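You operate a simulated robot arm through the tools that you are given. There is no shell and no other tool.

Carry out the task below with a simulated two-armed robot. There is one attempt and no reset: what you move stays moved.

## Task
Top up the brine in the purple big jar to about its line.
Fine: lid on the yellow mat meanwhile, pour from the blue jug; jug and lid back after. Set down upright: blue jug.

Only the result counts: the job must be done as asked and must still hold three seconds after the hand-in. Knocking over, shifting, dropping, spilling or breaking anything else fails it. Lids that push on must go on centred and level and be pressed home; caps that screw on are set level and turned clockwise until they are tight.

## Robot
Two 7-joint arms with fingered hands on one trunk that stands fixed in place. Base frame: the origin is at the foot of the trunk, x ahead of it, y to its left, z up. Units: mm, degrees, N and s.
The left shoulder is at [56, 158, 1194], the right one opposite. With the tool pointing down near the work surface each hand reaches from about 420 to 840 mm from the base axis, measured 20 degrees to its own side. Payload 4 kg a hand.
Tool frame (each hand has its own): the origin (TCP) lies between the finger pads and is the grasp point; the fingertips stand 30 mm ahead of it; z points along the fingers, y is the line along which they close. Largest opening 104 mm; the body of the gripper starts 35 mm behind the TCP. The gripper is a hand of 4 fingers: y runs from the thumb to the fingers, the wrist lies at [-15, -104, -178] in the tool frame.
Orientation is told as [roll, pitch, yaw] about the base's x, y, z axes, in that order, counted from this pose: with the fingers straight down and the wrist toward the robot, the tool's x, y and z point along [0, 1, 0], [1, 0, 0] and [0, 0, -1] of the base frame.

## Interface
- The arms move only by the tool nudge_tool. It takes "left_plan", "right_plan" or both (then of equal length, played together; a hand with none holds still); each is a list of rows, each a list of 6 numbers: the shift along the base's x, y, z in units of 500 mm (1.0 is 500 mm), then the turn, a rotation vector about the base's x, y, z in units of 120 degrees (1.0 is 120 degrees). In form: [[x, y, z, ax, ay, az], ...]. A call has 1 to 20 rows; each row is the pose to reach, as a shift and turn from the pose commanded when the call began. A call with a number of a shift or a turn outside -1 to 1 is refused whole. Each row takes 0.2 s and may step no farther than 50 mm and 8.6 degrees from the row before; otherwise, the whole call is refused. Where a pose cannot be reached the arm comes as near as it can. A force on the tool above 40 N (or 10 N above the force at the start of the call, whichever is more), or a blocked arm, ends the call early, and 0.2 s more pass. In this call time passes only in rows, and 0.2 s behind the last. It gives the time, the measured TCP pose, the force on the tool (base axes), the opening and the grip force at its end, in the units of the frame above (readings bear some noise), with the torque about the TCP (base axes, N m) and any sound that the robot's microphone picked up, and new pictures: "pictures" is both (left out), scene, wrist or none (wrist: the cameras of the hands that moved).
- Cameras (640 x 400 px; columns grow to the right, rows downward): "scene" is now at [119.4, -58.6, 1407.4]; the picture's right is [-0.64, -0.77, 0.01], its down [-0.12, 0.09, -0.99] and it looks along [0.76, -0.64, -0.16] (base axes); focal length 214 px, centre (320, 200). "left" rides on the left gripper at [-61, -92, -130] in its tool frame; the picture's right is [-0.81, -0.28, 0.52], its down [0.53, -0.71, 0.45] and it looks along [0.24, 0.64, 0.72] (tool axes); focal length 275 px, centre (320, 200). "right" rides on the right gripper at [61, -92, -130] in its tool frame; the picture's right is [-0.81, 0.28, -0.52], its down [-0.53, -0.71, 0.45] and it looks along [-0.24, 0.64, 0.72] (tool axes); focal length 275 px, centre (320, 200). There is no depth. A picture from a camera that has moved, and an enlarged one, comes with that camera's place and axes in the base frame and with its lens.
- lift_body(by): slides the trunk up (or, below 0, down) by that many mm; the arms and the scene camera ride with it, the base frame stays. It gives what a move gives, with no picture.
- finger_targets(index, middle, ring, thumb_bend, thumb_turn, hand): sets how far each is bent, from 0 (flat) to 1 (curled in); at 0.3 the hand is open as for a grip, at 0.7 the pads meet at the TCP. One left out holds its place. A second passes; each finger stops where it meets its share of the squeeze, and holds until it gets a number again. It is the only way to open and close the hand. It gives what a move gives, with no picture; readings hold the bend of each and the force on the fingers (four entries, about 0 where the hand has none), thumb and palm. thumb_turn goes from beside the hand (0) to across from the fingers (1), as for a grip.
- turn_head(pan, tilt): turns the head with the scene camera to pan (to the left, within 80 degrees either way) and tilt (down, from -29 to 69), counted from straight ahead of the robot. It gives what a move gives, and a new picture of the scene camera.
- inspect(camera, box): a new picture of the part [left, top, right, bottom] of that camera's present view, enlarged. It takes no simulated time.
- finish_job(): hands the job in; it is judged then, once.

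Nothing tells you positions but the pictures and the camera data. Unless the task says otherwise, let go and move clear before handing in.

The tools are called after ">>>" by a JSON object that holds its "op" and its "data". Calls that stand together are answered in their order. nudge_tool: Moves the arms, as the interface text tells. Its arguments: {"type":"object","properties":{"left_plan":{"type":"array"},"right_plan":{"type":"array"},"pictures":{"type":"string","enum":["both","scene","wrist","none"]}},"required":[]} The other tools are called the same way: lift_body (by) slides the trunk up or down; finger_targets (index, middle, ring, thumb_bend, thumb_turn, hand) moves the fingers one by one; turn_head (pan, tilt) turns the head that bears the scene camera; inspect (camera, box) takes an enlarged picture of a part of a camera's view; finish_job () hands the job in.

At the start:

```text
clock: 0.0
left_ee_pos: [380.3, -51.5, 1407.8]
left_orientation: [0.0, 0.1, 0.0]
left_contact_force: [0.6, 0.2, -0.1]
left_torque: [0.03, -0.05, 0.01]
left_grip_width: 103.5
left_gripper_force: 0.2
left_shape: jaw
left_bend: [0.3, 0.3, 0.3, 0.3, 0.98]
left_finger forces: [0.1, 0.1, 0.0, 0.0, 0.0, 0.0]
right_ee_pos: [266.3, -365.1, 1415.3]
right_orientation: [0.0, -0.1, 0.0]
right_contact_force: [1.0, -0.4, -0.8]
right_torque: [0.01, -0.01, -0.02]
right_grip_width: 103.5
right_gripper_force: 0.0
right_shape: jaw
right_bend: [0.3, 0.3, 0.3, 0.3, 0.98]
right_finger forces: [0.1, 0.1, 0.0, 0.1, 0.0, 0.1]
trunk travel left (down, up): [-400.0, 107.0]
head pan, tilt: [-39.9, 8.4]
```

scene: 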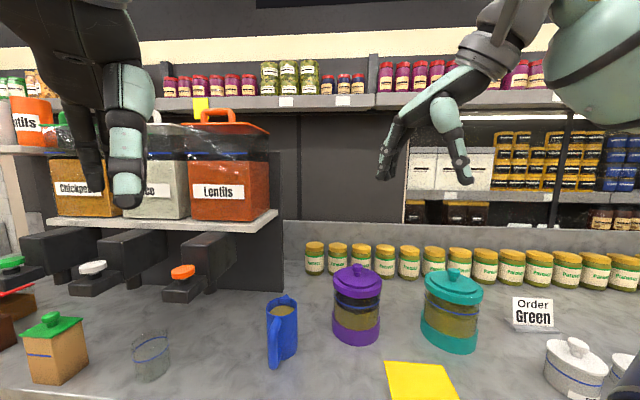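
right: 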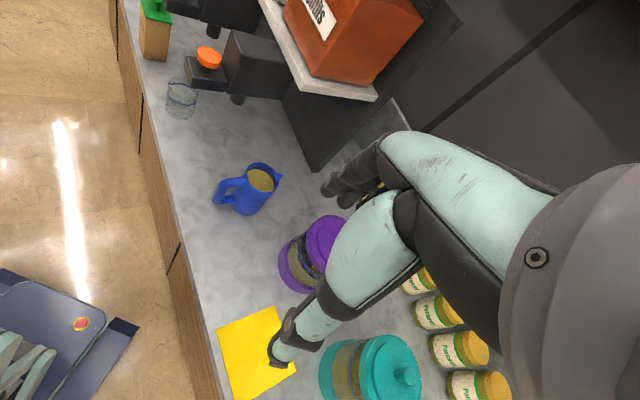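
left: 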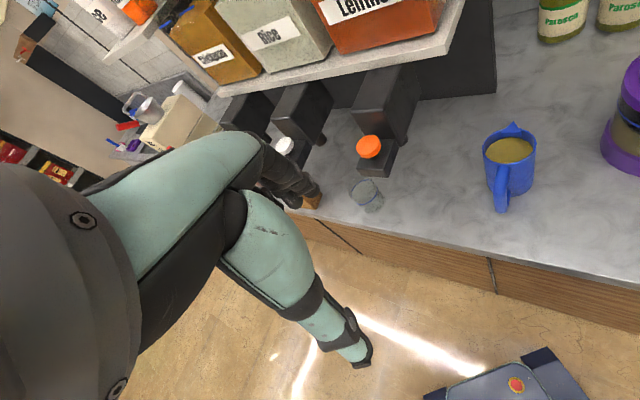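

I see a purple jar with a lid, a blue jug with brine, a teal jar and a yellow mat on the counter, ahead and to the right. First I'll look more closely and turn the head to get the geometry.

>>> {"op": "turn_head", "data": {"pan": -40, "tilt": 35}}

>>> {"op": "inspect", "data": {"camera": "right", "box": [190, 130, 450, 400]}}

>>> {"op": "inspect", "data": {"camera": "left", "box": [440, 50, 640, 250]}}

```text
clock: 0.9
left_ee_pos: [361.7, -52.1, 1410.8]
left_orientation: [0.1, -0.7, 0.0]
left_contact_force: [0.8, 0.1, 0.1]
left_torque: [-0.04, -0.03, 0.02]
left_grip_width: 104.0
left_gripper_force: 0.0
left_shape: jaw
left_bend: [0.3, 0.3, 0.3, 0.3, 0.98]
left_finger forces: [0.0, 0.0, 0.1, 0.0, 0.0, 0.1]
right_ee_pos: [248.7, -365.5, 1418.5]
right_orientation: [-0.1, -0.8, 0.1]
right_contact_force: [0.2, -0.6, 0.0]
right_torque: [-0.03, 0.0, -0.02]
right_grip_width: 104.0
right_gripper_force: 0.0
right_shape: jaw
right_bend: [0.3, 0.3, 0.3, 0.3, 0.98]
right_finger forces: [0.0, 0.1, 0.0, 0.0, 0.0, 0.0]
trunk travel left (down, up): [-400.0, 107.0]
head pan, tilt: [-40.0, 35.0]
camera scene: at [113.6, -55.7, 1364.9], right [-0.64, -0.77, 0.01], down [-0.45, 0.37, -0.81], along [0.62, -0.53, -0.58], focal length 214 px, centre (320, 200)
```

scene: 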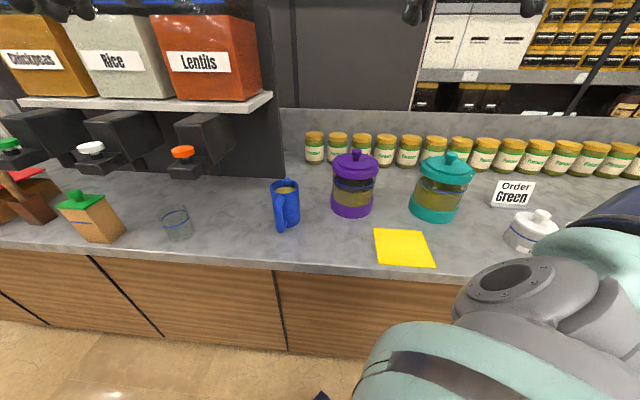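

```text
1.48 times, centred on (320, 265) of right
camera zoom: at [152.6, -305.2, 1546.8], right [0.27, -0.81, 0.52], down [-0.71, -0.53, -0.46], along [0.65, -0.24, -0.72], focal length 408 px, centre (320, 104)
```

zoom: 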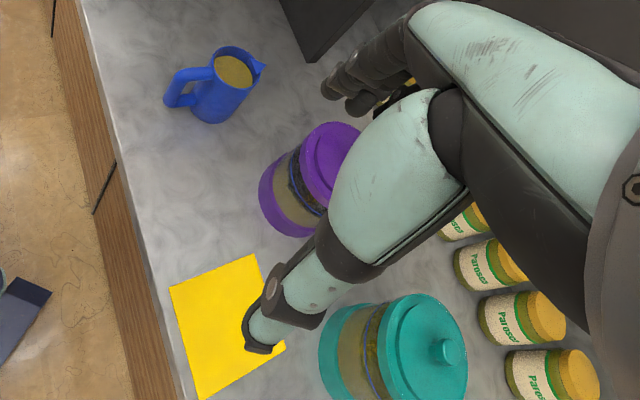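

```text
2.00 times, centred on (540, 150) of left
camera zoom: at [266.8, -113.3, 1540.1], right [-0.27, -0.81, -0.52], down [-0.71, 0.53, -0.46], along [0.65, 0.24, -0.72], focal length 551 px, centre (-120, 300)
```

zoom: 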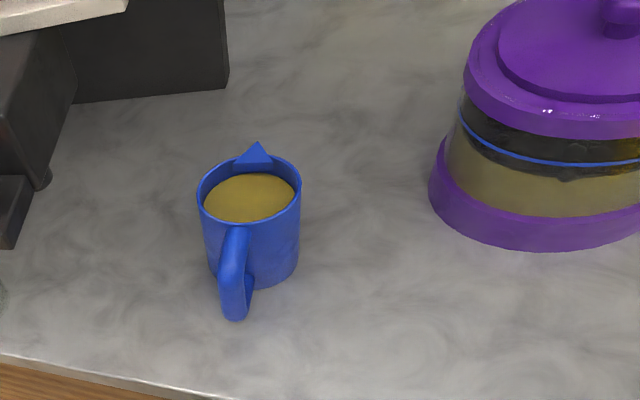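

The jug, purple jar and mat are all in view now. I'll zoom in on them for accurate pixel positions.

>>> {"op": "inspect", "data": {"camera": "scene", "box": [240, 140, 400, 240]}}

>>> {"op": "inspect", "data": {"camera": "scene", "box": [320, 140, 480, 280]}}

>>> {"op": "inspect", "data": {"camera": "left", "box": [560, 50, 640, 200]}}

```text
4.00 times, centred on (320, 190) of scene
camera zoom: at [113.6, -55.7, 1364.9], right [-0.64, -0.77, 0.01], down [-0.45, 0.37, -0.81], along [0.62, -0.53, -0.58], focal length 858 px, centre (320, 240)
```

zoom: 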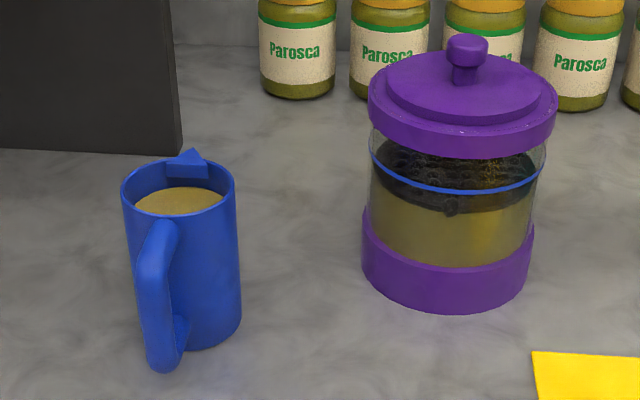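

```text
2.86 times, centred on (400, 210) of scene
camera zoom: at [113.6, -55.7, 1364.9], right [-0.64, -0.77, 0.01], down [-0.45, 0.37, -0.81], along [0.62, -0.53, -0.58], focal length 613 px, centre (91, 171)
```

zoom: 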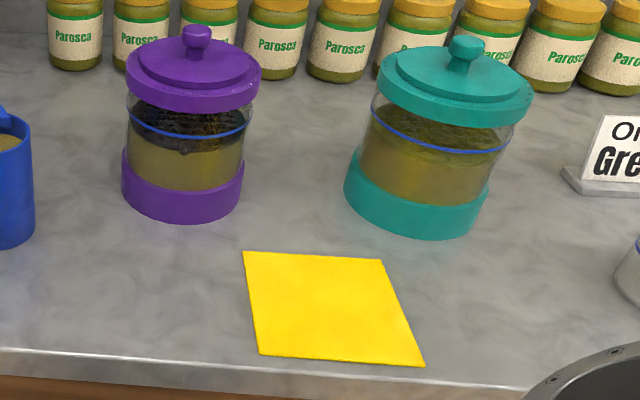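

```text
2.67 times, centred on (600, 125) of left
camera zoom: at [266.8, -113.3, 1540.1], right [-0.27, -0.81, -0.52], down [-0.71, 0.53, -0.46], along [0.65, 0.24, -0.72], focal length 734 px, centre (-427, 400)
```

zoom: 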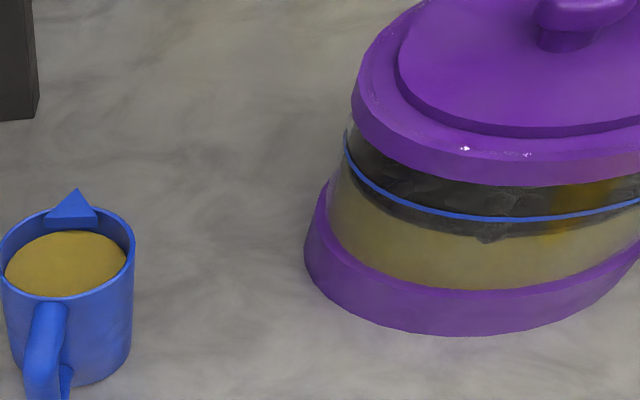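

I estimate the counter is at about z=915 with its edge running diagonally. The jug is near [580,-320], the purple jar near [530,-560] and the mat near [280,-490]. I'll move the right hand, turned to face the counter, to a hover point so its wrist camera can refine these.

>>> {"op": "nudge_tool", "data": {"right_plan": [[0.04, -0.02, -0.03, 0, 0, -0.0625], [0.08, -0.04, -0.06, 0, 0, -0.125], [0.12, -0.06, -0.09, 0, 0, -0.1875], [0.16, -0.08, -0.12, 0, 0, -0.25], [0.2, -0.1, -0.15, 0, 0, -0.3125], [0.24, -0.12, -0.18, 0, 0, -0.375]], "pictures": "both"}}

```text
clock: 2.3
left_ee_pos: [364.2, -52.1, 1409.9]
left_orientation: [0.0, -0.6, 0.0]
left_contact_force: [0.3, -0.5, -0.6]
left_torque: [-0.01, -0.01, 0.01]
left_grip_width: 103.8
left_gripper_force: 0.1
left_shape: jaw
left_bend: [0.3, 0.3, 0.3, 0.3, 0.98]
left_finger forces: [0.0, 0.0, 0.0, 0.0, 0.1, 0.0]
right_ee_pos: [368.8, -424.7, 1329.7]
right_orientation: [-0.2, -0.7, -45.0]
right_contact_force: [-0.2, -0.1, 0.0]
right_torque: [-0.01, 0.0, -0.01]
right_grip_width: 103.8
right_gripper_force: 0.0
right_shape: jaw
right_bend: [0.3, 0.3, 0.3, 0.3, 0.98]
right_finger forces: [0.0, 0.1, 0.0, 0.0, 0.0, 0.0]
trunk travel left (down, up): [-400.0, 107.0]
head pan, tilt: [-40.0, 35.0]
camera scene: at [116.3, -55.2, 1364.6], right [-0.64, -0.77, 0.01], down [-0.45, 0.37, -0.81], along [0.62, -0.53, -0.58], focal length 214 px, centre (320, 200)
camera right: at [345.3, -316.3, 1457.3], right [-0.38, -0.76, 0.52], down [-0.88, 0.12, -0.46], along [0.29, -0.64, -0.72], focal length 275 px, centre (320, 200)
```

scene: 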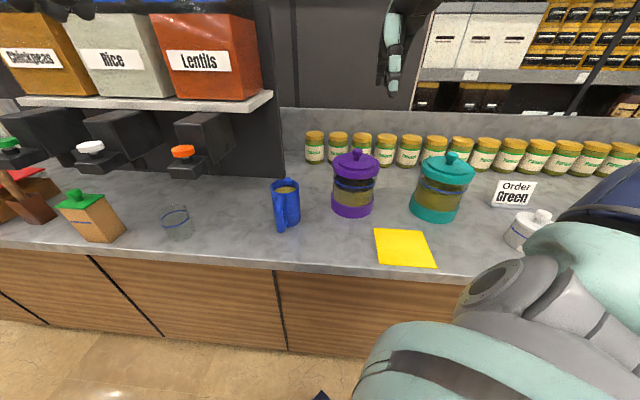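
right: 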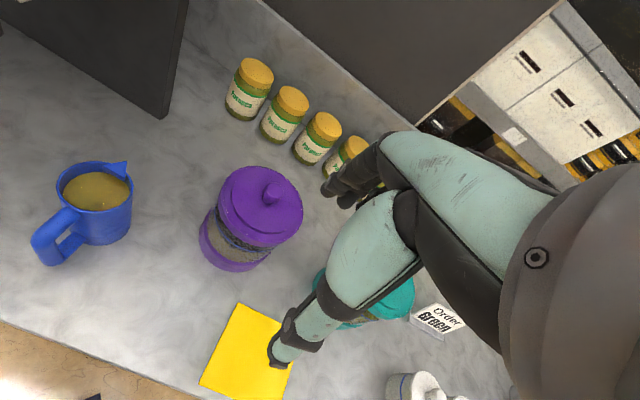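

The right wrist camera now sees the jug, jar and mat. I'll zoom both views to triangulate.

>>> {"op": "inspect", "data": {"camera": "right", "box": [20, 130, 180, 280]}}

>>> {"op": "inspect", "data": {"camera": "right", "box": [180, 150, 340, 280]}}

>>> {"op": "inspect", "data": {"camera": "right", "box": [180, 280, 340, 400]}}

>>> {"op": "inspect", "data": {"camera": "scene", "box": [240, 140, 400, 240]}}

>>> {"op": "inspect", "data": {"camera": "scene", "box": [340, 190, 460, 280]}}

```text
2.67 times, centred on (100, 205) of right
camera zoom: at [345.3, -316.3, 1457.3], right [-0.38, -0.76, 0.52], down [-0.88, 0.12, -0.46], along [0.29, -0.64, -0.72], focal length 734 px, centre (907, 187)
```

zoom: 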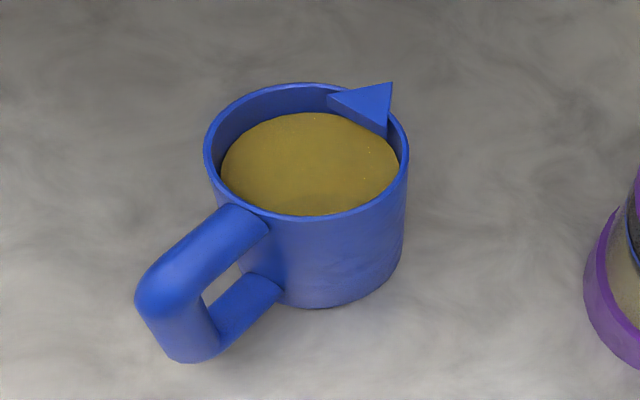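

```text
3.08 times, centred on (260, 215) of right
camera zoom: at [345.3, -316.3, 1457.3], right [-0.38, -0.76, 0.52], down [-0.88, 0.12, -0.46], along [0.29, -0.64, -0.72], focal length 847 px, centre (505, 154)
```

zoom: 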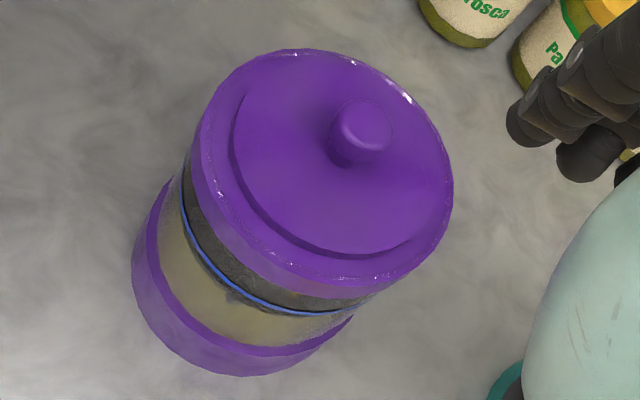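

```text
3.33 times, centred on (260, 340) of right
camera zoom: at [345.3, -316.3, 1457.3], right [-0.38, -0.76, 0.52], down [-0.88, 0.12, -0.46], along [0.29, -0.64, -0.72], focal length 918 px, centre (520, -267)
```

zoom: 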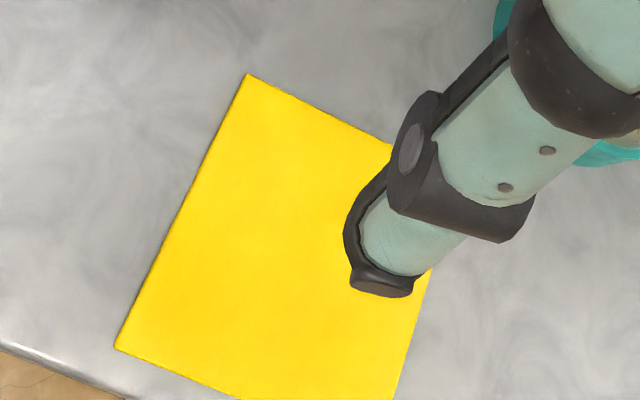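

```text
4.00 times, centred on (320, 190) of scene
camera zoom: at [116.3, -55.2, 1364.6], right [-0.64, -0.77, 0.01], down [-0.45, 0.37, -0.81], along [0.62, -0.53, -0.58], focal length 858 px, centre (320, 240)
```

zoom: 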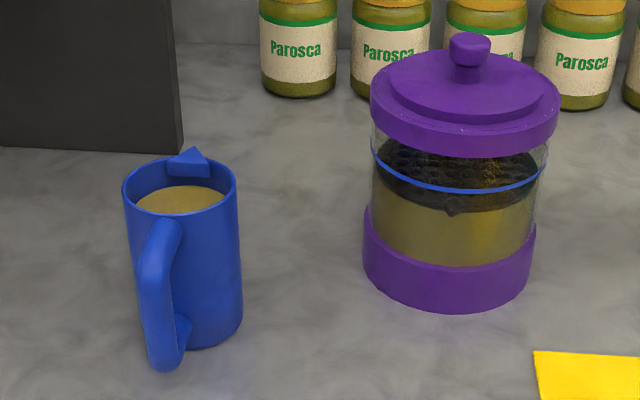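

```text
4.44 times, centred on (400, 235) of scene
camera zoom: at [116.3, -55.2, 1364.6], right [-0.64, -0.77, 0.01], down [-0.45, 0.37, -0.81], along [0.62, -0.53, -0.58], focal length 953 px, centre (-36, 44)
```

zoom: 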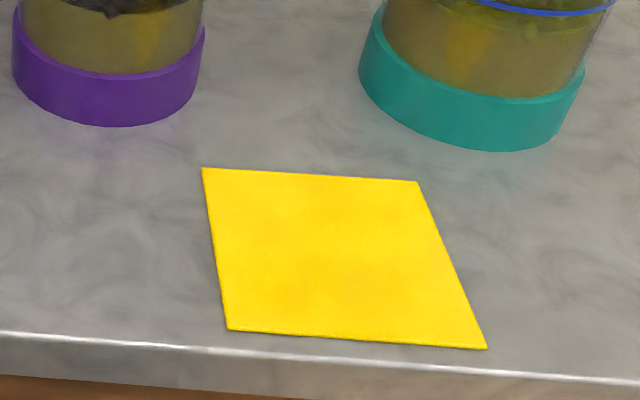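

Estimates from triangulation:
- Knob top: about (513,-538,1115).
- Jug rim centre: about (588,-322,1035), diameter about 82, spout facing the back wall.
- Mat centre: about (285,-497,917).

I'll bring the right hand above the jar knob.

>>> {"op": "nudge_tool", "data": {"right_plan": [[0.06, -0.045, -0.04, 0, 0, 0], [0.12, -0.09, -0.08, 0, 0, 0], [0.18, -0.14, -0.13, 0, 0, 0], [0.24, -0.185, -0.18, 0, 0, 0], [0.288, -0.226, -0.23, 0, 0, 0]]}}

```text
clock: 3.5
left_ee_pos: [365.5, -52.6, 1409.7]
left_orientation: [0.0, -0.5, 0.0]
left_contact_force: [-0.8, 0.3, 0.8]
left_torque: [-0.01, 0.01, -0.01]
left_grip_width: 104.1
left_gripper_force: 0.0
left_shape: jaw
left_bend: [0.3, 0.3, 0.3, 0.3, 0.98]
left_finger forces: [0.0, 0.1, 0.1, 0.0, 0.0, 0.0]
right_ee_pos: [517.5, -536.2, 1210.7]
right_orientation: [-0.1, -0.6, -44.9]
right_contact_force: [0.3, 0.1, 0.1]
right_torque: [0.0, 0.02, -0.02]
right_grip_width: 103.8
right_gripper_force: 0.1
right_shape: jaw
right_bend: [0.3, 0.3, 0.3, 0.3, 0.98]
right_finger forces: [0.0, 0.0, 0.1, 0.0, 0.1, 0.0]
trunk travel left (down, up): [-400.0, 107.0]
head pan, tilt: [-40.0, 35.0]
camera scene: at [117.6, -56.2, 1364.4], right [-0.64, -0.77, 0.01], down [-0.45, 0.37, -0.81], along [0.62, -0.53, -0.58], focal length 214 px, centre (320, 200)
camera right: at [493.0, -428.5, 1339.8], right [-0.38, -0.76, 0.52], down [-0.88, 0.12, -0.46], along [0.29, -0.63, -0.72], focal length 275 px, centre (320, 200)
```

scene: 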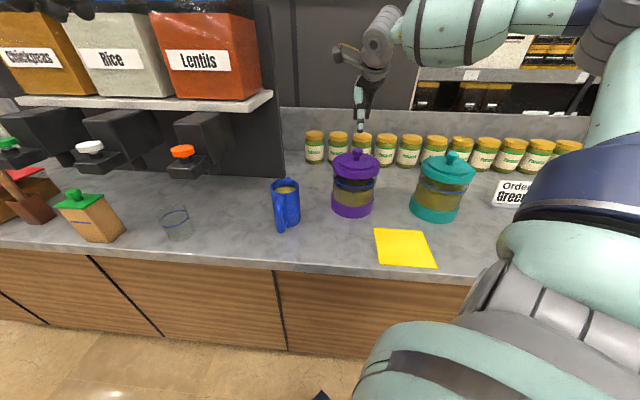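
right: 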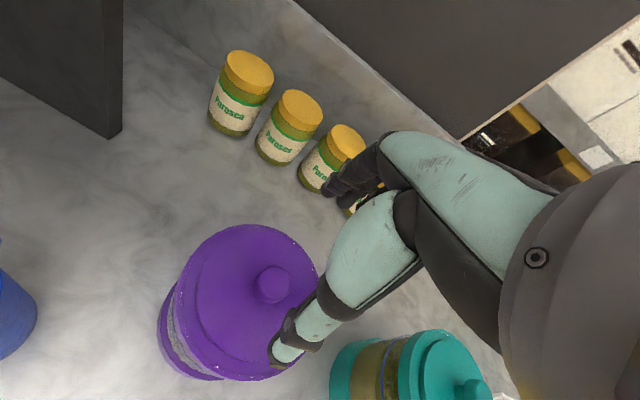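

The hand hovers near the jar. I'll zoom in to locate the knob relative to the grasp point.

>>> {"op": "inspect", "data": {"camera": "right", "box": [150, 210, 390, 390]}}

>>> {"op": "inspect", "data": {"camera": "scene", "box": [310, 60, 430, 220]}}

```text
2.22 times, centred on (270, 300) of right
camera zoom: at [493.0, -428.5, 1339.8], right [-0.38, -0.76, 0.52], down [-0.88, 0.12, -0.46], along [0.29, -0.63, -0.72], focal length 612 px, centre (431, -22)
```

zoom: 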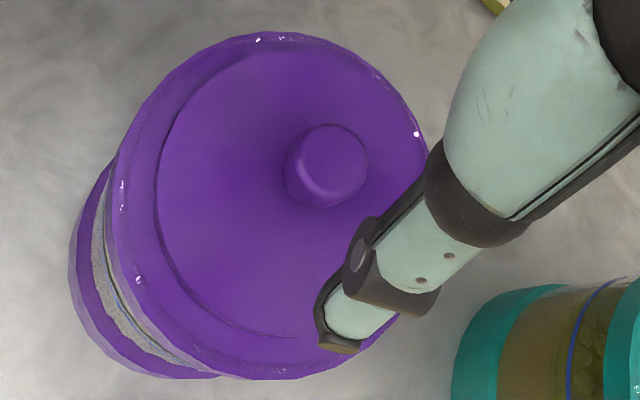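

```text
2.50 times, centred on (370, 140) of scene
camera zoom: at [117.6, -56.2, 1364.4], right [-0.64, -0.77, 0.01], down [-0.45, 0.37, -0.81], along [0.62, -0.53, -0.58], focal length 536 px, centre (195, 350)
```

zoom: 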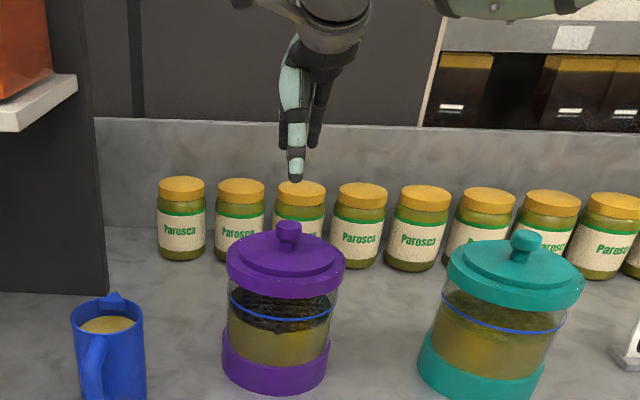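

The knob top is at about (514,-540,1111), just below the hand. I'll descend with the hand still open.

>>> {"op": "nudge_tool", "data": {"right_plan": [[-0.003, -0.003, -0.06, 0, 0, 0], [-0.007, -0.007, -0.12, 0, 0, 0], [-0.007, -0.007, -0.16, 0, 0, 0], [-0.007, -0.007, -0.166, 0, 0, 0]]}}

>>> {"op": "inspect", "data": {"camera": "scene", "box": [310, 80, 410, 220]}}

>>> {"op": "inspect", "data": {"camera": "right", "box": [150, 150, 390, 400]}}

```text
clock: 4.5
left_ee_pos: [362.6, -52.4, 1410.5]
left_orientation: [0.1, -0.7, 0.1]
left_contact_force: [0.2, 0.3, -0.2]
left_torque: [0.02, 0.0, 0.01]
left_grip_width: 104.0
left_gripper_force: 0.0
left_shape: jaw
left_bend: [0.3, 0.3, 0.3, 0.3, 0.98]
left_finger forces: [0.0, 0.1, 0.0, 0.0, 0.1, 0.1]
right_ee_pos: [509.4, -541.3, 1130.1]
right_orientation: [0.0, -0.7, -44.9]
right_contact_force: [0.4, 0.2, -0.2]
right_torque: [-0.02, 0.0, -0.01]
right_grip_width: 103.9
right_gripper_force: 0.1
right_shape: jaw
right_bend: [0.3, 0.3, 0.3, 0.3, 0.98]
right_finger forces: [0.1, 0.1, 0.1, 0.0, 0.1, 0.1]
trunk travel left (down, up): [-400.0, 107.0]
head pan, tilt: [-40.0, 35.0]
camera scene: at [115.1, -55.7, 1364.7], right [-0.64, -0.77, 0.01], down [-0.45, 0.37, -0.81], along [0.62, -0.53, -0.58], focal length 214 px, centre (320, 200)
camera right: at [485.8, -432.0, 1258.4], right [-0.38, -0.76, 0.52], down [-0.88, 0.12, -0.46], along [0.29, -0.63, -0.72], focal length 275 px, centre (320, 200)
```

scene: 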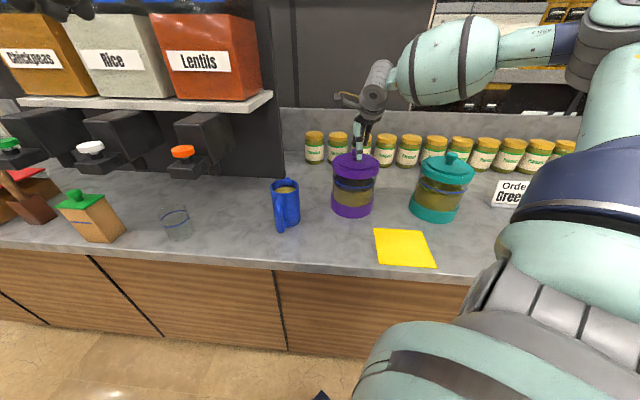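
right: 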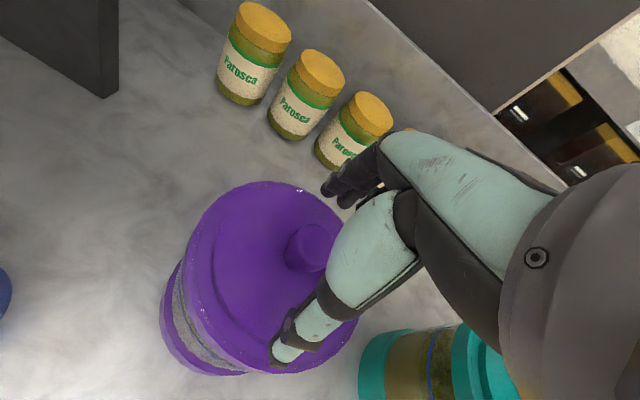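

```text
2.86 times, centred on (360, 150) of scene
camera zoom: at [115.1, -55.7, 1364.7], right [-0.64, -0.77, 0.01], down [-0.45, 0.37, -0.81], along [0.62, -0.53, -0.58], focal length 613 px, centre (206, 343)
```

zoom: 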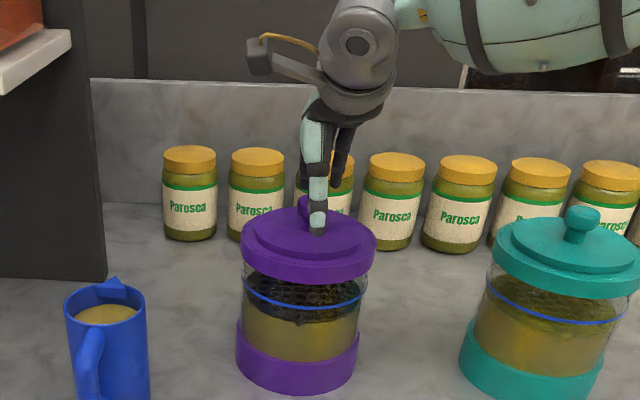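

```text
1.60 times, centred on (270, 275) of right
camera zoom: at [485.8, -432.0, 1258.4], right [-0.38, -0.76, 0.52], down [-0.88, 0.12, -0.46], along [0.29, -0.63, -0.72], focal length 440 px, centre (400, 80)
```

zoom: 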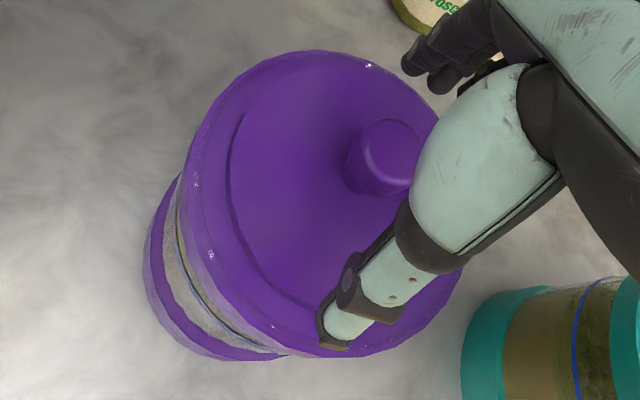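

The knob lies about 5 mm ahead (+x) of the grasp point. I'll correct that, lower to just above the lid plate, and close gently on the knob.

>>> {"op": "nudge_tool", "data": {"right_plan": [[0.005, 0, -0.006, 0, 0, 0], [0.0105, 0.001, -0.014, 0, 0, 0], [0.0105, 0.001, -0.02, 0, 0, 0]]}}

>>> {"op": "inspect", "data": {"camera": "scene", "box": [320, 110, 400, 220]}}

>>> {"op": "inspect", "data": {"camera": "right", "box": [200, 150, 390, 400]}}

```text
clock: 5.3
left_ee_pos: [363.0, -52.1, 1410.1]
left_orientation: [0.2, -0.7, 0.0]
left_contact_force: [-0.2, -0.5, 0.7]
left_torque: [0.01, 0.0, 0.0]
left_grip_width: 104.0
left_gripper_force: 0.0
left_shape: jaw
left_bend: [0.3, 0.3, 0.3, 0.3, 0.98]
left_finger forces: [0.0, 0.0, 0.0, 0.0, 0.0, 0.1]
right_ee_pos: [516.6, -541.7, 1119.0]
right_orientation: [0.1, -0.7, -44.8]
right_contact_force: [-0.1, -0.2, 0.2]
right_torque: [-0.01, 0.0, 0.02]
right_grip_width: 103.9
right_gripper_force: 0.1
right_shape: jaw
right_bend: [0.3, 0.3, 0.3, 0.3, 0.98]
right_finger forces: [0.1, 0.0, 0.0, 0.0, 0.0, 0.0]
trunk travel left (down, up): [-400.0, 107.0]
head pan, tilt: [-40.0, 35.0]
camera scene: at [115.6, -55.7, 1364.6], right [-0.64, -0.77, 0.01], down [-0.45, 0.37, -0.81], along [0.62, -0.53, -0.58], focal length 214 px, centre (320, 200)
camera right: at [492.3, -433.3, 1247.3], right [-0.38, -0.76, 0.52], down [-0.88, 0.12, -0.46], along [0.29, -0.63, -0.72], focal length 275 px, centre (320, 200)
```

scene: 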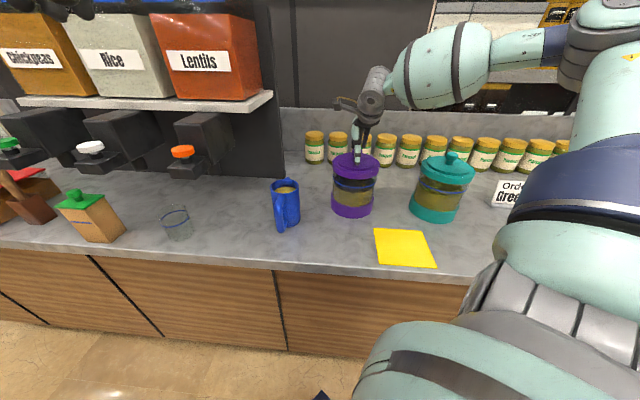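
right: 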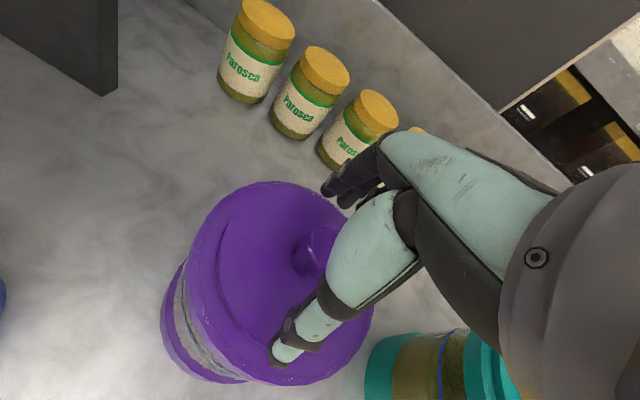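

```text
3.64 times, centred on (360, 165) of scene
camera zoom: at [115.6, -55.7, 1364.6], right [-0.64, -0.77, 0.01], down [-0.45, 0.37, -0.81], along [0.62, -0.53, -0.58], focal length 780 px, centre (174, 327)
```

zoom: 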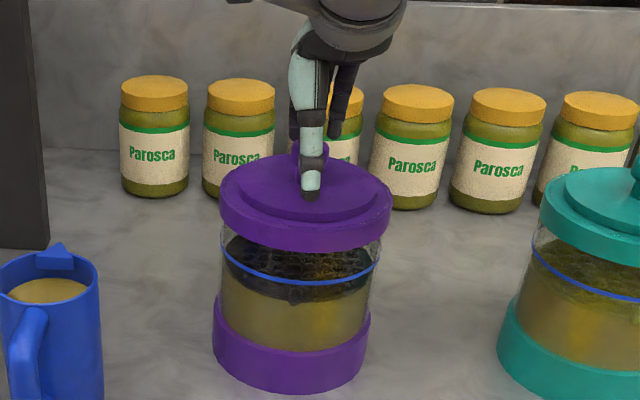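

```text
1.60 times, centred on (295, 275) of right
camera zoom: at [492.3, -433.3, 1247.3], right [-0.38, -0.76, 0.52], down [-0.88, 0.12, -0.46], along [0.29, -0.63, -0.72], focal length 440 px, centre (360, 80)
```

zoom: 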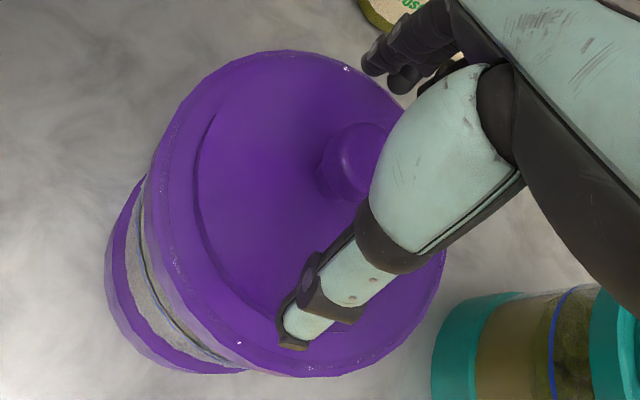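

No contact yet, and the knob sits between thumb and fingers. I'll close partway and check the centring.

>>> {"op": "finger_targets", "data": {"hand": "right", "index": 0.5, "middle": 0.5, "ring": 0.5, "thumb_bend": 0.5}}

>>> {"op": "inspect", "data": {"camera": "right", "box": [200, 150, 390, 400]}}

>>> {"op": "inspect", "data": {"camera": "scene", "box": [330, 110, 390, 190]}}

```text
clock: 6.3
left_ee_pos: [363.0, -51.2, 1410.3]
left_orientation: [0.1, -0.7, 0.0]
left_contact_force: [0.3, -1.0, 0.0]
left_torque: [0.03, -0.02, -0.03]
left_grip_width: 103.9
left_gripper_force: 0.1
left_shape: jaw
left_bend: [0.3, 0.3, 0.3, 0.3, 0.98]
left_finger forces: [0.1, 0.0, 0.0, 0.0, 0.0, 0.0]
right_ee_pos: [516.8, -542.1, 1118.9]
right_orientation: [0.0, -0.6, -44.9]
right_contact_force: [-0.1, 0.5, -0.9]
right_torque: [0.0, 0.02, 0.01]
right_grip_width: 52.7
right_gripper_force: 0.1
right_shape: fingers
right_bend: [0.5, 0.5, 0.5, 0.5, 0.98]
right_finger forces: [0.0, 0.0, 0.0, 0.0, 0.1, 0.0]
trunk travel left (down, up): [-400.0, 107.0]
head pan, tilt: [-40.0, 35.0]
```

```text
1.60 times, centred on (295, 275) of right
camera zoom: at [492.1, -433.2, 1247.5], right [-0.38, -0.76, 0.52], down [-0.88, 0.12, -0.46], along [0.29, -0.63, -0.72], focal length 440 px, centre (360, 80)
```

zoom: 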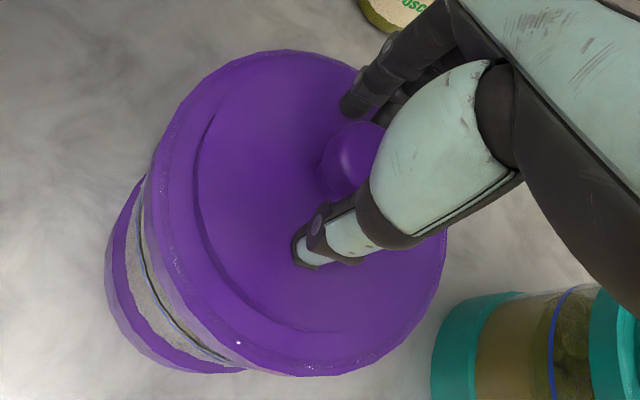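

```text
5.00 times, centred on (360, 150) of scene
camera zoom: at [115.5, -55.6, 1364.6], right [-0.64, -0.77, 0.01], down [-0.45, 0.37, -0.81], along [0.62, -0.53, -0.58], focal length 1072 px, centre (120, 450)
```

zoom: 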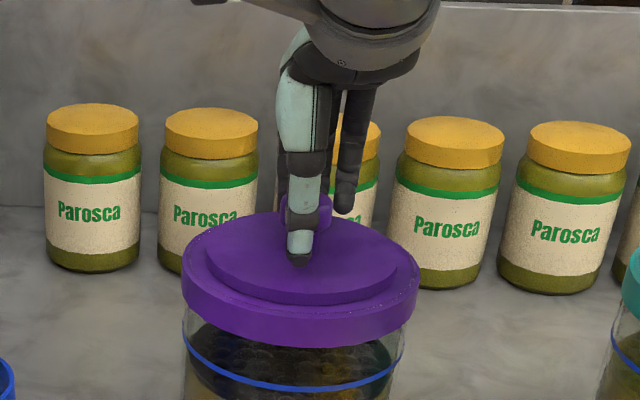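

The knob is nearly centred between the pads. I'll close on it.

>>> {"op": "finger_targets", "data": {"hand": "right", "index": 0.7, "middle": 0.7, "ring": 0.7, "thumb_bend": 0.7}}

>>> {"op": "inspect", "data": {"camera": "right", "box": [200, 150, 390, 400]}}

>>> {"op": "inspect", "data": {"camera": "scene", "box": [330, 110, 390, 190]}}

```text
clock: 7.3
left_ee_pos: [364.0, -51.7, 1410.0]
left_orientation: [0.0, -0.8, -0.1]
left_contact_force: [0.0, -0.2, 0.8]
left_torque: [0.02, 0.03, -0.01]
left_grip_width: 103.9
left_gripper_force: 0.0
left_shape: jaw
left_bend: [0.3, 0.3, 0.3, 0.3, 0.98]
left_finger forces: [0.1, 0.0, 0.1, 0.0, 0.0, 0.1]
right_ee_pos: [516.0, -540.9, 1119.3]
right_orientation: [0.1, -0.6, -44.9]
right_contact_force: [-0.4, 0.3, 0.7]
right_torque: [0.04, 0.01, 0.0]
right_grip_width: 23.5
right_gripper_force: 8.5
right_shape: fingers
right_bend: [0.63, 0.65, 0.7, 0.61, 0.96]
right_finger forces: [4.1, 4.8, 0.0, 0.0, 8.8, 0.0]
trunk travel left (down, up): [-400.0, 107.0]
head pan, tilt: [-40.0, 35.0]
```

```text
1.60 times, centred on (295, 275) of right
camera zoom: at [492.1, -433.3, 1247.5], right [-0.38, -0.76, 0.52], down [-0.88, 0.12, -0.46], along [0.29, -0.63, -0.72], focal length 440 px, centre (360, 80)
```

zoom: 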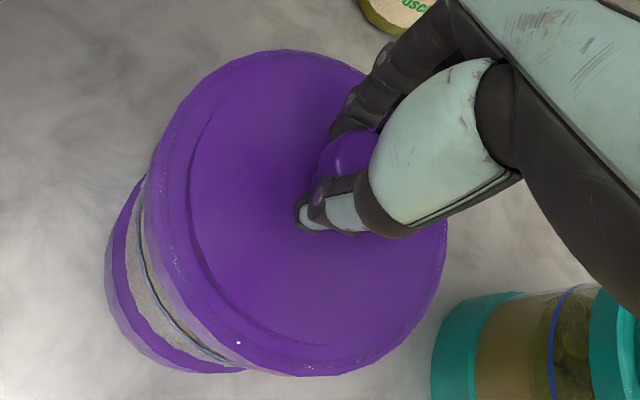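

```text
5.00 times, centred on (360, 150) of scene
camera zoom: at [115.5, -55.6, 1364.6], right [-0.64, -0.77, 0.01], down [-0.45, 0.37, -0.81], along [0.62, -0.53, -0.58], focal length 1072 px, centre (120, 450)
```

zoom: 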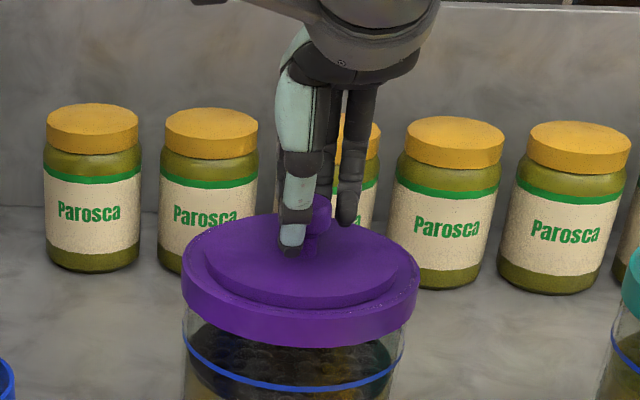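

The thumb slid off to the left side of the knob, so the grip is uneven. I'll reopen, bring the thumb fully across, and regrip.

>>> {"op": "finger_targets", "data": {"hand": "right", "index": 0.52, "middle": 0.52, "ring": 0.52, "thumb_bend": 0.5, "thumb_turn": 1.0}}

>>> {"op": "inspect", "data": {"camera": "scene", "box": [330, 110, 390, 190]}}

```text
clock: 8.3
left_ee_pos: [364.1, -51.6, 1409.9]
left_orientation: [0.2, -0.7, 0.0]
left_contact_force: [0.9, 0.3, -0.2]
left_torque: [0.0, -0.02, -0.02]
left_grip_width: 103.7
left_gripper_force: 0.1
left_shape: jaw
left_bend: [0.3, 0.3, 0.3, 0.3, 0.98]
left_finger forces: [0.1, 0.0, 0.0, 0.0, 0.1, 0.1]
right_ee_pos: [517.7, -540.9, 1119.3]
right_orientation: [-0.1, -0.5, -44.8]
right_contact_force: [1.1, 0.5, 1.1]
right_torque: [-0.01, 0.0, 0.02]
right_grip_width: 48.8
right_gripper_force: 0.0
right_shape: fingers
right_bend: [0.52, 0.52, 0.52, 0.5, 1.0]
right_finger forces: [0.1, 0.1, 0.0, 0.0, 0.0, 0.0]
trunk travel left (down, up): [-400.0, 107.0]
head pan, tilt: [-40.0, 35.0]
```

```text
5.00 times, centred on (360, 150) of scene
camera zoom: at [115.5, -55.6, 1364.6], right [-0.64, -0.77, 0.01], down [-0.45, 0.37, -0.81], along [0.62, -0.53, -0.58], focal length 1072 px, centre (120, 450)
```

zoom: 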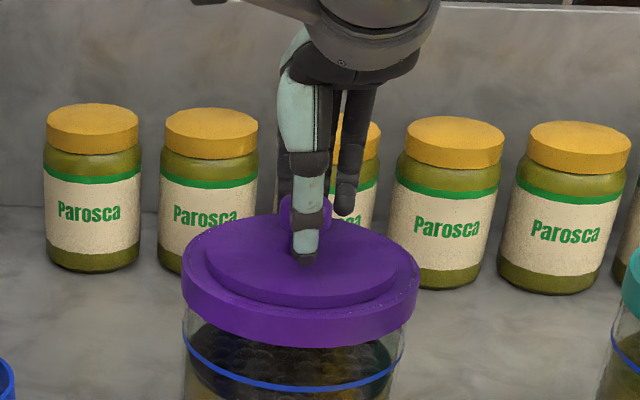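

The thumb is now in front of the knob. I'll close again.

>>> {"op": "finger_targets", "data": {"hand": "right", "index": 0.75, "middle": 0.75, "ring": 0.62, "thumb_bend": 0.75, "thumb_turn": 1.0}}

>>> {"op": "inspect", "data": {"camera": "scene", "box": [330, 110, 390, 190]}}

```text
clock: 9.3
left_ee_pos: [363.0, -51.5, 1410.0]
left_orientation: [0.0, -0.6, 0.0]
left_contact_force: [0.4, 0.8, -0.2]
left_torque: [0.02, 0.0, -0.01]
left_grip_width: 104.0
left_gripper_force: 0.1
left_shape: jaw
left_bend: [0.3, 0.3, 0.3, 0.3, 0.98]
left_finger forces: [0.0, 0.0, 0.0, 0.1, 0.0, 0.0]
right_ee_pos: [516.0, -541.9, 1119.5]
right_orientation: [-0.1, -0.8, -45.0]
right_contact_force: [0.3, -0.6, 2.5]
right_torque: [0.09, 0.12, 0.0]
right_grip_width: 23.9
right_gripper_force: 16.1
right_shape: fingers
right_bend: [0.71, 0.65, 0.62, 0.59, 1.0]
right_finger forces: [7.9, 8.3, 0.0, 0.1, 14.8, 0.0]
trunk travel left (down, up): [-400.0, 107.0]
head pan, tilt: [-40.0, 35.0]
```

```text
5.00 times, centred on (360, 150) of scene
camera zoom: at [115.4, -55.5, 1364.7], right [-0.64, -0.77, 0.01], down [-0.45, 0.37, -0.81], along [0.62, -0.53, -0.58], focal length 1072 px, centre (120, 450)
```

zoom: 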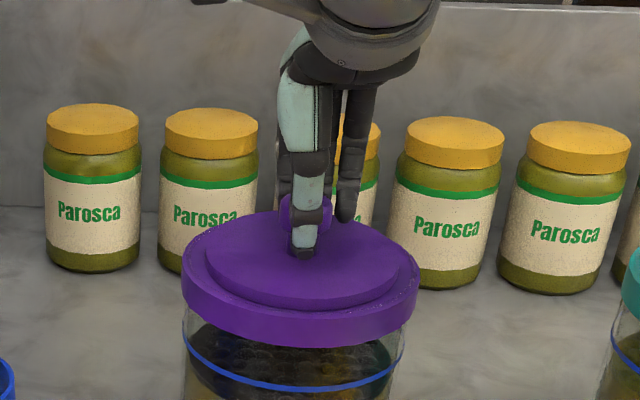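

The grip is firm and symmetric at 16 N. I'll lift slowly and watch the force.

>>> {"op": "nudge_tool", "data": {"right_plan": [[0, 0, 0.004, 0, 0, 0], [0, 0, 0.008, 0, 0, 0], [0, 0, 0.012, 0, 0, 0]], "pictures": "none"}}

>>> {"op": "inspect", "data": {"camera": "scene", "box": [320, 120, 400, 220]}}

```text
clock: 10.1
left_ee_pos: [363.0, -51.5, 1409.8]
left_orientation: [0.1, -0.6, 0.0]
left_contact_force: [0.3, 0.3, -0.2]
left_torque: [0.0, 0.02, 0.03]
left_grip_width: 104.0
left_gripper_force: 0.1
left_shape: jaw
left_bend: [0.3, 0.3, 0.3, 0.3, 0.98]
left_finger forces: [0.0, 0.1, 0.0, 0.0, 0.1, 0.1]
right_ee_pos: [515.4, -541.1, 1125.3]
right_orientation: [-0.1, -0.5, -45.0]
right_contact_force: [0.3, -0.1, -0.3]
right_torque: [0.01, 0.01, 0.0]
right_grip_width: 24.0
right_gripper_force: 16.2
right_shape: fingers
right_bend: [0.71, 0.65, 0.62, 0.59, 1.0]
right_finger forces: [8.4, 8.1, 0.0, 0.0, 15.3, 0.1]
trunk travel left (down, up): [-400.0, 107.0]
head pan, tilt: [-40.0, 35.0]
```

```text
4.00 times, centred on (360, 170) of scene
camera zoom: at [115.5, -55.5, 1364.6], right [-0.64, -0.77, 0.01], down [-0.45, 0.37, -0.81], along [0.62, -0.53, -0.58], focal length 858 px, centre (160, 320)
```

zoom: 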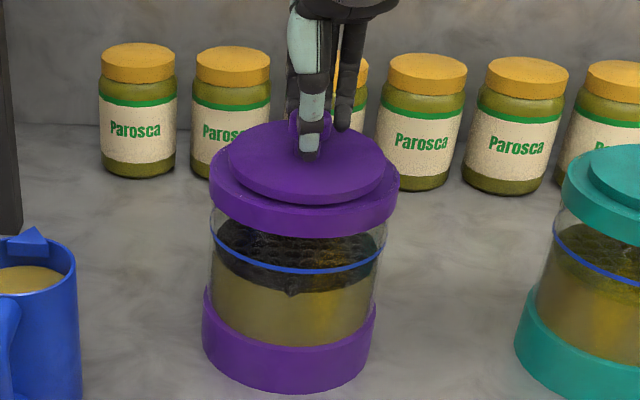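

>>> {"op": "nudge_tool", "data": {"right_plan": [[0, 0, 0.005, 0, 0, 0], [0, 0, 0.01, 0, 0, 0], [0, 0, 0.015, 0, 0, 0], [0, 0, 0.02, 0, 0, 0]], "pictures": "none"}}

>>> {"op": "inspect", "data": {"camera": "scene", "box": [320, 120, 400, 220]}}

```text
clock: 11.1
left_ee_pos: [364.3, -51.0, 1411.0]
left_orientation: [0.1, -0.8, 0.0]
left_contact_force: [-0.1, -0.4, 0.4]
left_torque: [0.01, -0.01, 0.0]
left_grip_width: 103.6
left_gripper_force: 0.1
left_shape: jaw
left_bend: [0.3, 0.3, 0.3, 0.3, 0.98]
left_finger forces: [0.0, 0.0, 0.1, 0.0, 0.0, 0.0]
right_ee_pos: [514.2, -542.6, 1134.3]
right_orientation: [-0.2, -0.6, -45.0]
right_contact_force: [-0.3, -0.5, -0.6]
right_torque: [0.0, 0.01, -0.02]
right_grip_width: 23.8
right_gripper_force: 15.8
right_shape: fingers
right_bend: [0.71, 0.65, 0.62, 0.59, 1.0]
right_finger forces: [8.4, 8.1, 0.0, 0.1, 15.2, 0.0]
trunk travel left (down, up): [-400.0, 107.0]
head pan, tilt: [-40.0, 35.0]
```

```text
4.00 times, centred on (360, 170) of scene
camera zoom: at [115.6, -55.6, 1364.6], right [-0.64, -0.77, 0.01], down [-0.45, 0.37, -0.81], along [0.62, -0.53, -0.58], focal length 858 px, centre (160, 320)
```

zoom: 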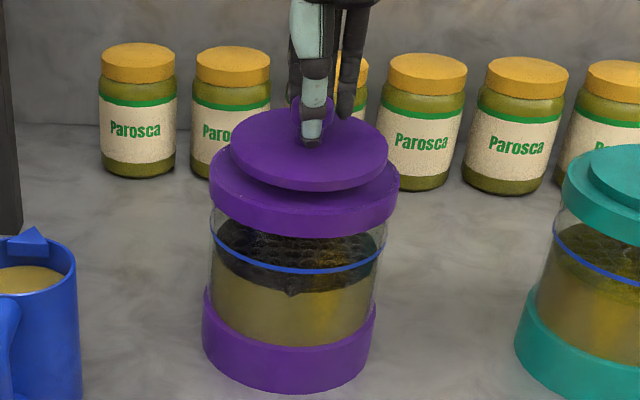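

The lid is lifting free; it is the upper plate, and the collar stays on the jar. I'll raise it higher and check its underside.

>>> {"op": "nudge_tool", "data": {"right_plan": [[0, 0, 0.04, 0, 0, 0], [0, 0, 0.08, 0, 0, 0], [0, 0, 0.12, 0, 0, 0], [0, 0, 0.16, 0, 0, 0]], "pictures": "both"}}

>>> {"op": "inspect", "data": {"camera": "scene", "box": [310, 80, 410, 220]}}

```text
clock: 12.1
left_ee_pos: [362.7, -51.9, 1410.7]
left_orientation: [0.0, -0.7, -0.1]
left_contact_force: [1.0, -0.8, 0.7]
left_torque: [-0.03, -0.01, 0.0]
left_grip_width: 104.0
left_gripper_force: 0.1
left_shape: jaw
left_bend: [0.3, 0.3, 0.3, 0.3, 0.98]
left_finger forces: [0.0, 0.0, 0.1, 0.0, 0.0, 0.0]
right_ee_pos: [515.2, -541.3, 1216.6]
right_orientation: [-0.1, -0.7, -44.9]
right_contact_force: [0.0, 0.3, 0.0]
right_torque: [0.02, -0.01, -0.01]
right_grip_width: 23.6
right_gripper_force: 15.7
right_shape: fingers
right_bend: [0.71, 0.65, 0.62, 0.59, 1.0]
right_finger forces: [8.5, 8.2, 0.0, 0.0, 15.4, 0.0]
trunk travel left (down, up): [-400.0, 107.0]
head pan, tilt: [-40.0, 35.0]
camera scene: at [115.2, -55.2, 1364.7], right [-0.64, -0.77, 0.01], down [-0.45, 0.37, -0.81], along [0.62, -0.53, -0.58], focal length 214 px, centre (320, 200)
camera right: at [490.5, -432.7, 1345.1], right [-0.38, -0.76, 0.52], down [-0.88, 0.12, -0.46], along [0.29, -0.63, -0.72], focal length 275 px, centre (320, 200)
```

scene: 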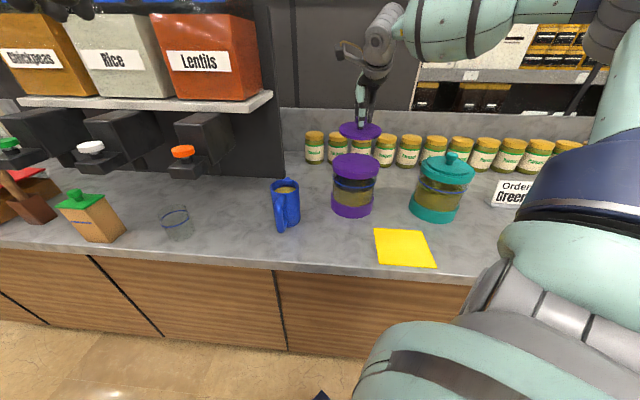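
right: 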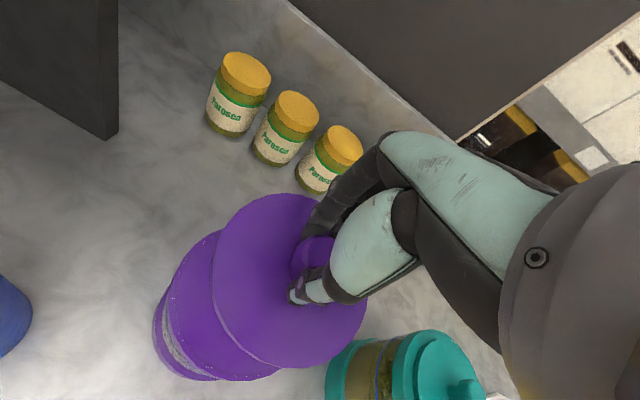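

```text
2.86 times, centred on (360, 150) of scene
camera zoom: at [115.2, -55.2, 1364.7], right [-0.64, -0.77, 0.01], down [-0.45, 0.37, -0.81], along [0.62, -0.53, -0.58], focal length 613 px, centre (206, 343)
```

zoom: 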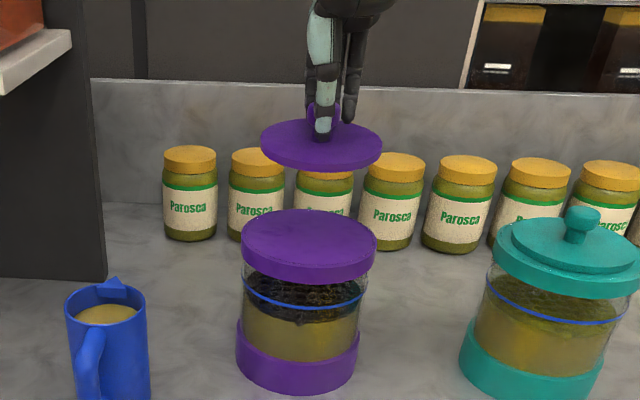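

Odd: the jar top still looks purple under the lifted plate. I'll look closer.

>>> {"op": "inspect", "data": {"camera": "scene", "box": [330, 145, 380, 180]}}

>>> {"op": "inspect", "data": {"camera": "right", "box": [140, 180, 300, 390]}}

>>> {"op": "inspect", "data": {"camera": "left", "box": [540, 0, 640, 150]}}

```text
11.43 times, centred on (355, 162) of scene
camera zoom: at [115.2, -55.2, 1364.7], right [-0.64, -0.77, 0.01], down [-0.45, 0.37, -0.81], along [0.62, -0.53, -0.58], focal length 2451 px, centre (-80, 629)
```

zoom: 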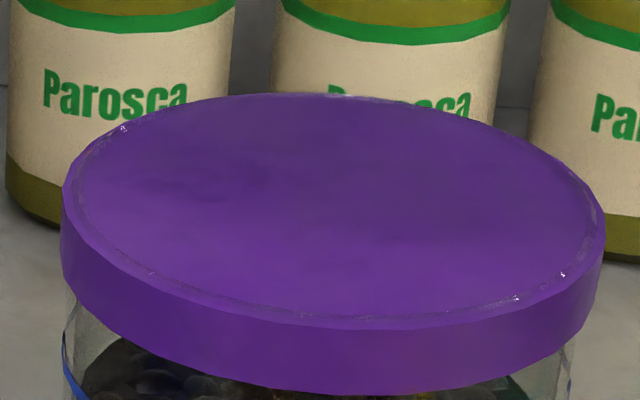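

```text
1.90 times, centred on (220, 285) of right
camera zoom: at [490.5, -432.7, 1345.1], right [-0.38, -0.76, 0.52], down [-0.88, 0.12, -0.46], along [0.29, -0.63, -0.72], focal length 524 px, centre (510, 38)
```

zoom: 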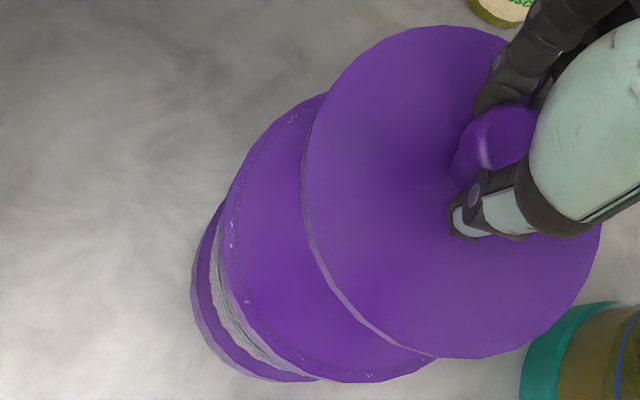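

```text
2.67 times, centred on (590, 75) of left
camera zoom: at [268.6, -112.7, 1539.8], right [-0.27, -0.81, -0.52], down [-0.71, 0.53, -0.46], along [0.65, 0.24, -0.72], focal length 734 px, centre (-400, 533)
```

zoom: 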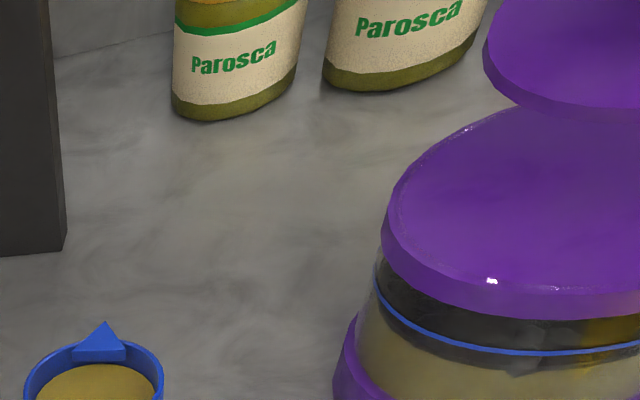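

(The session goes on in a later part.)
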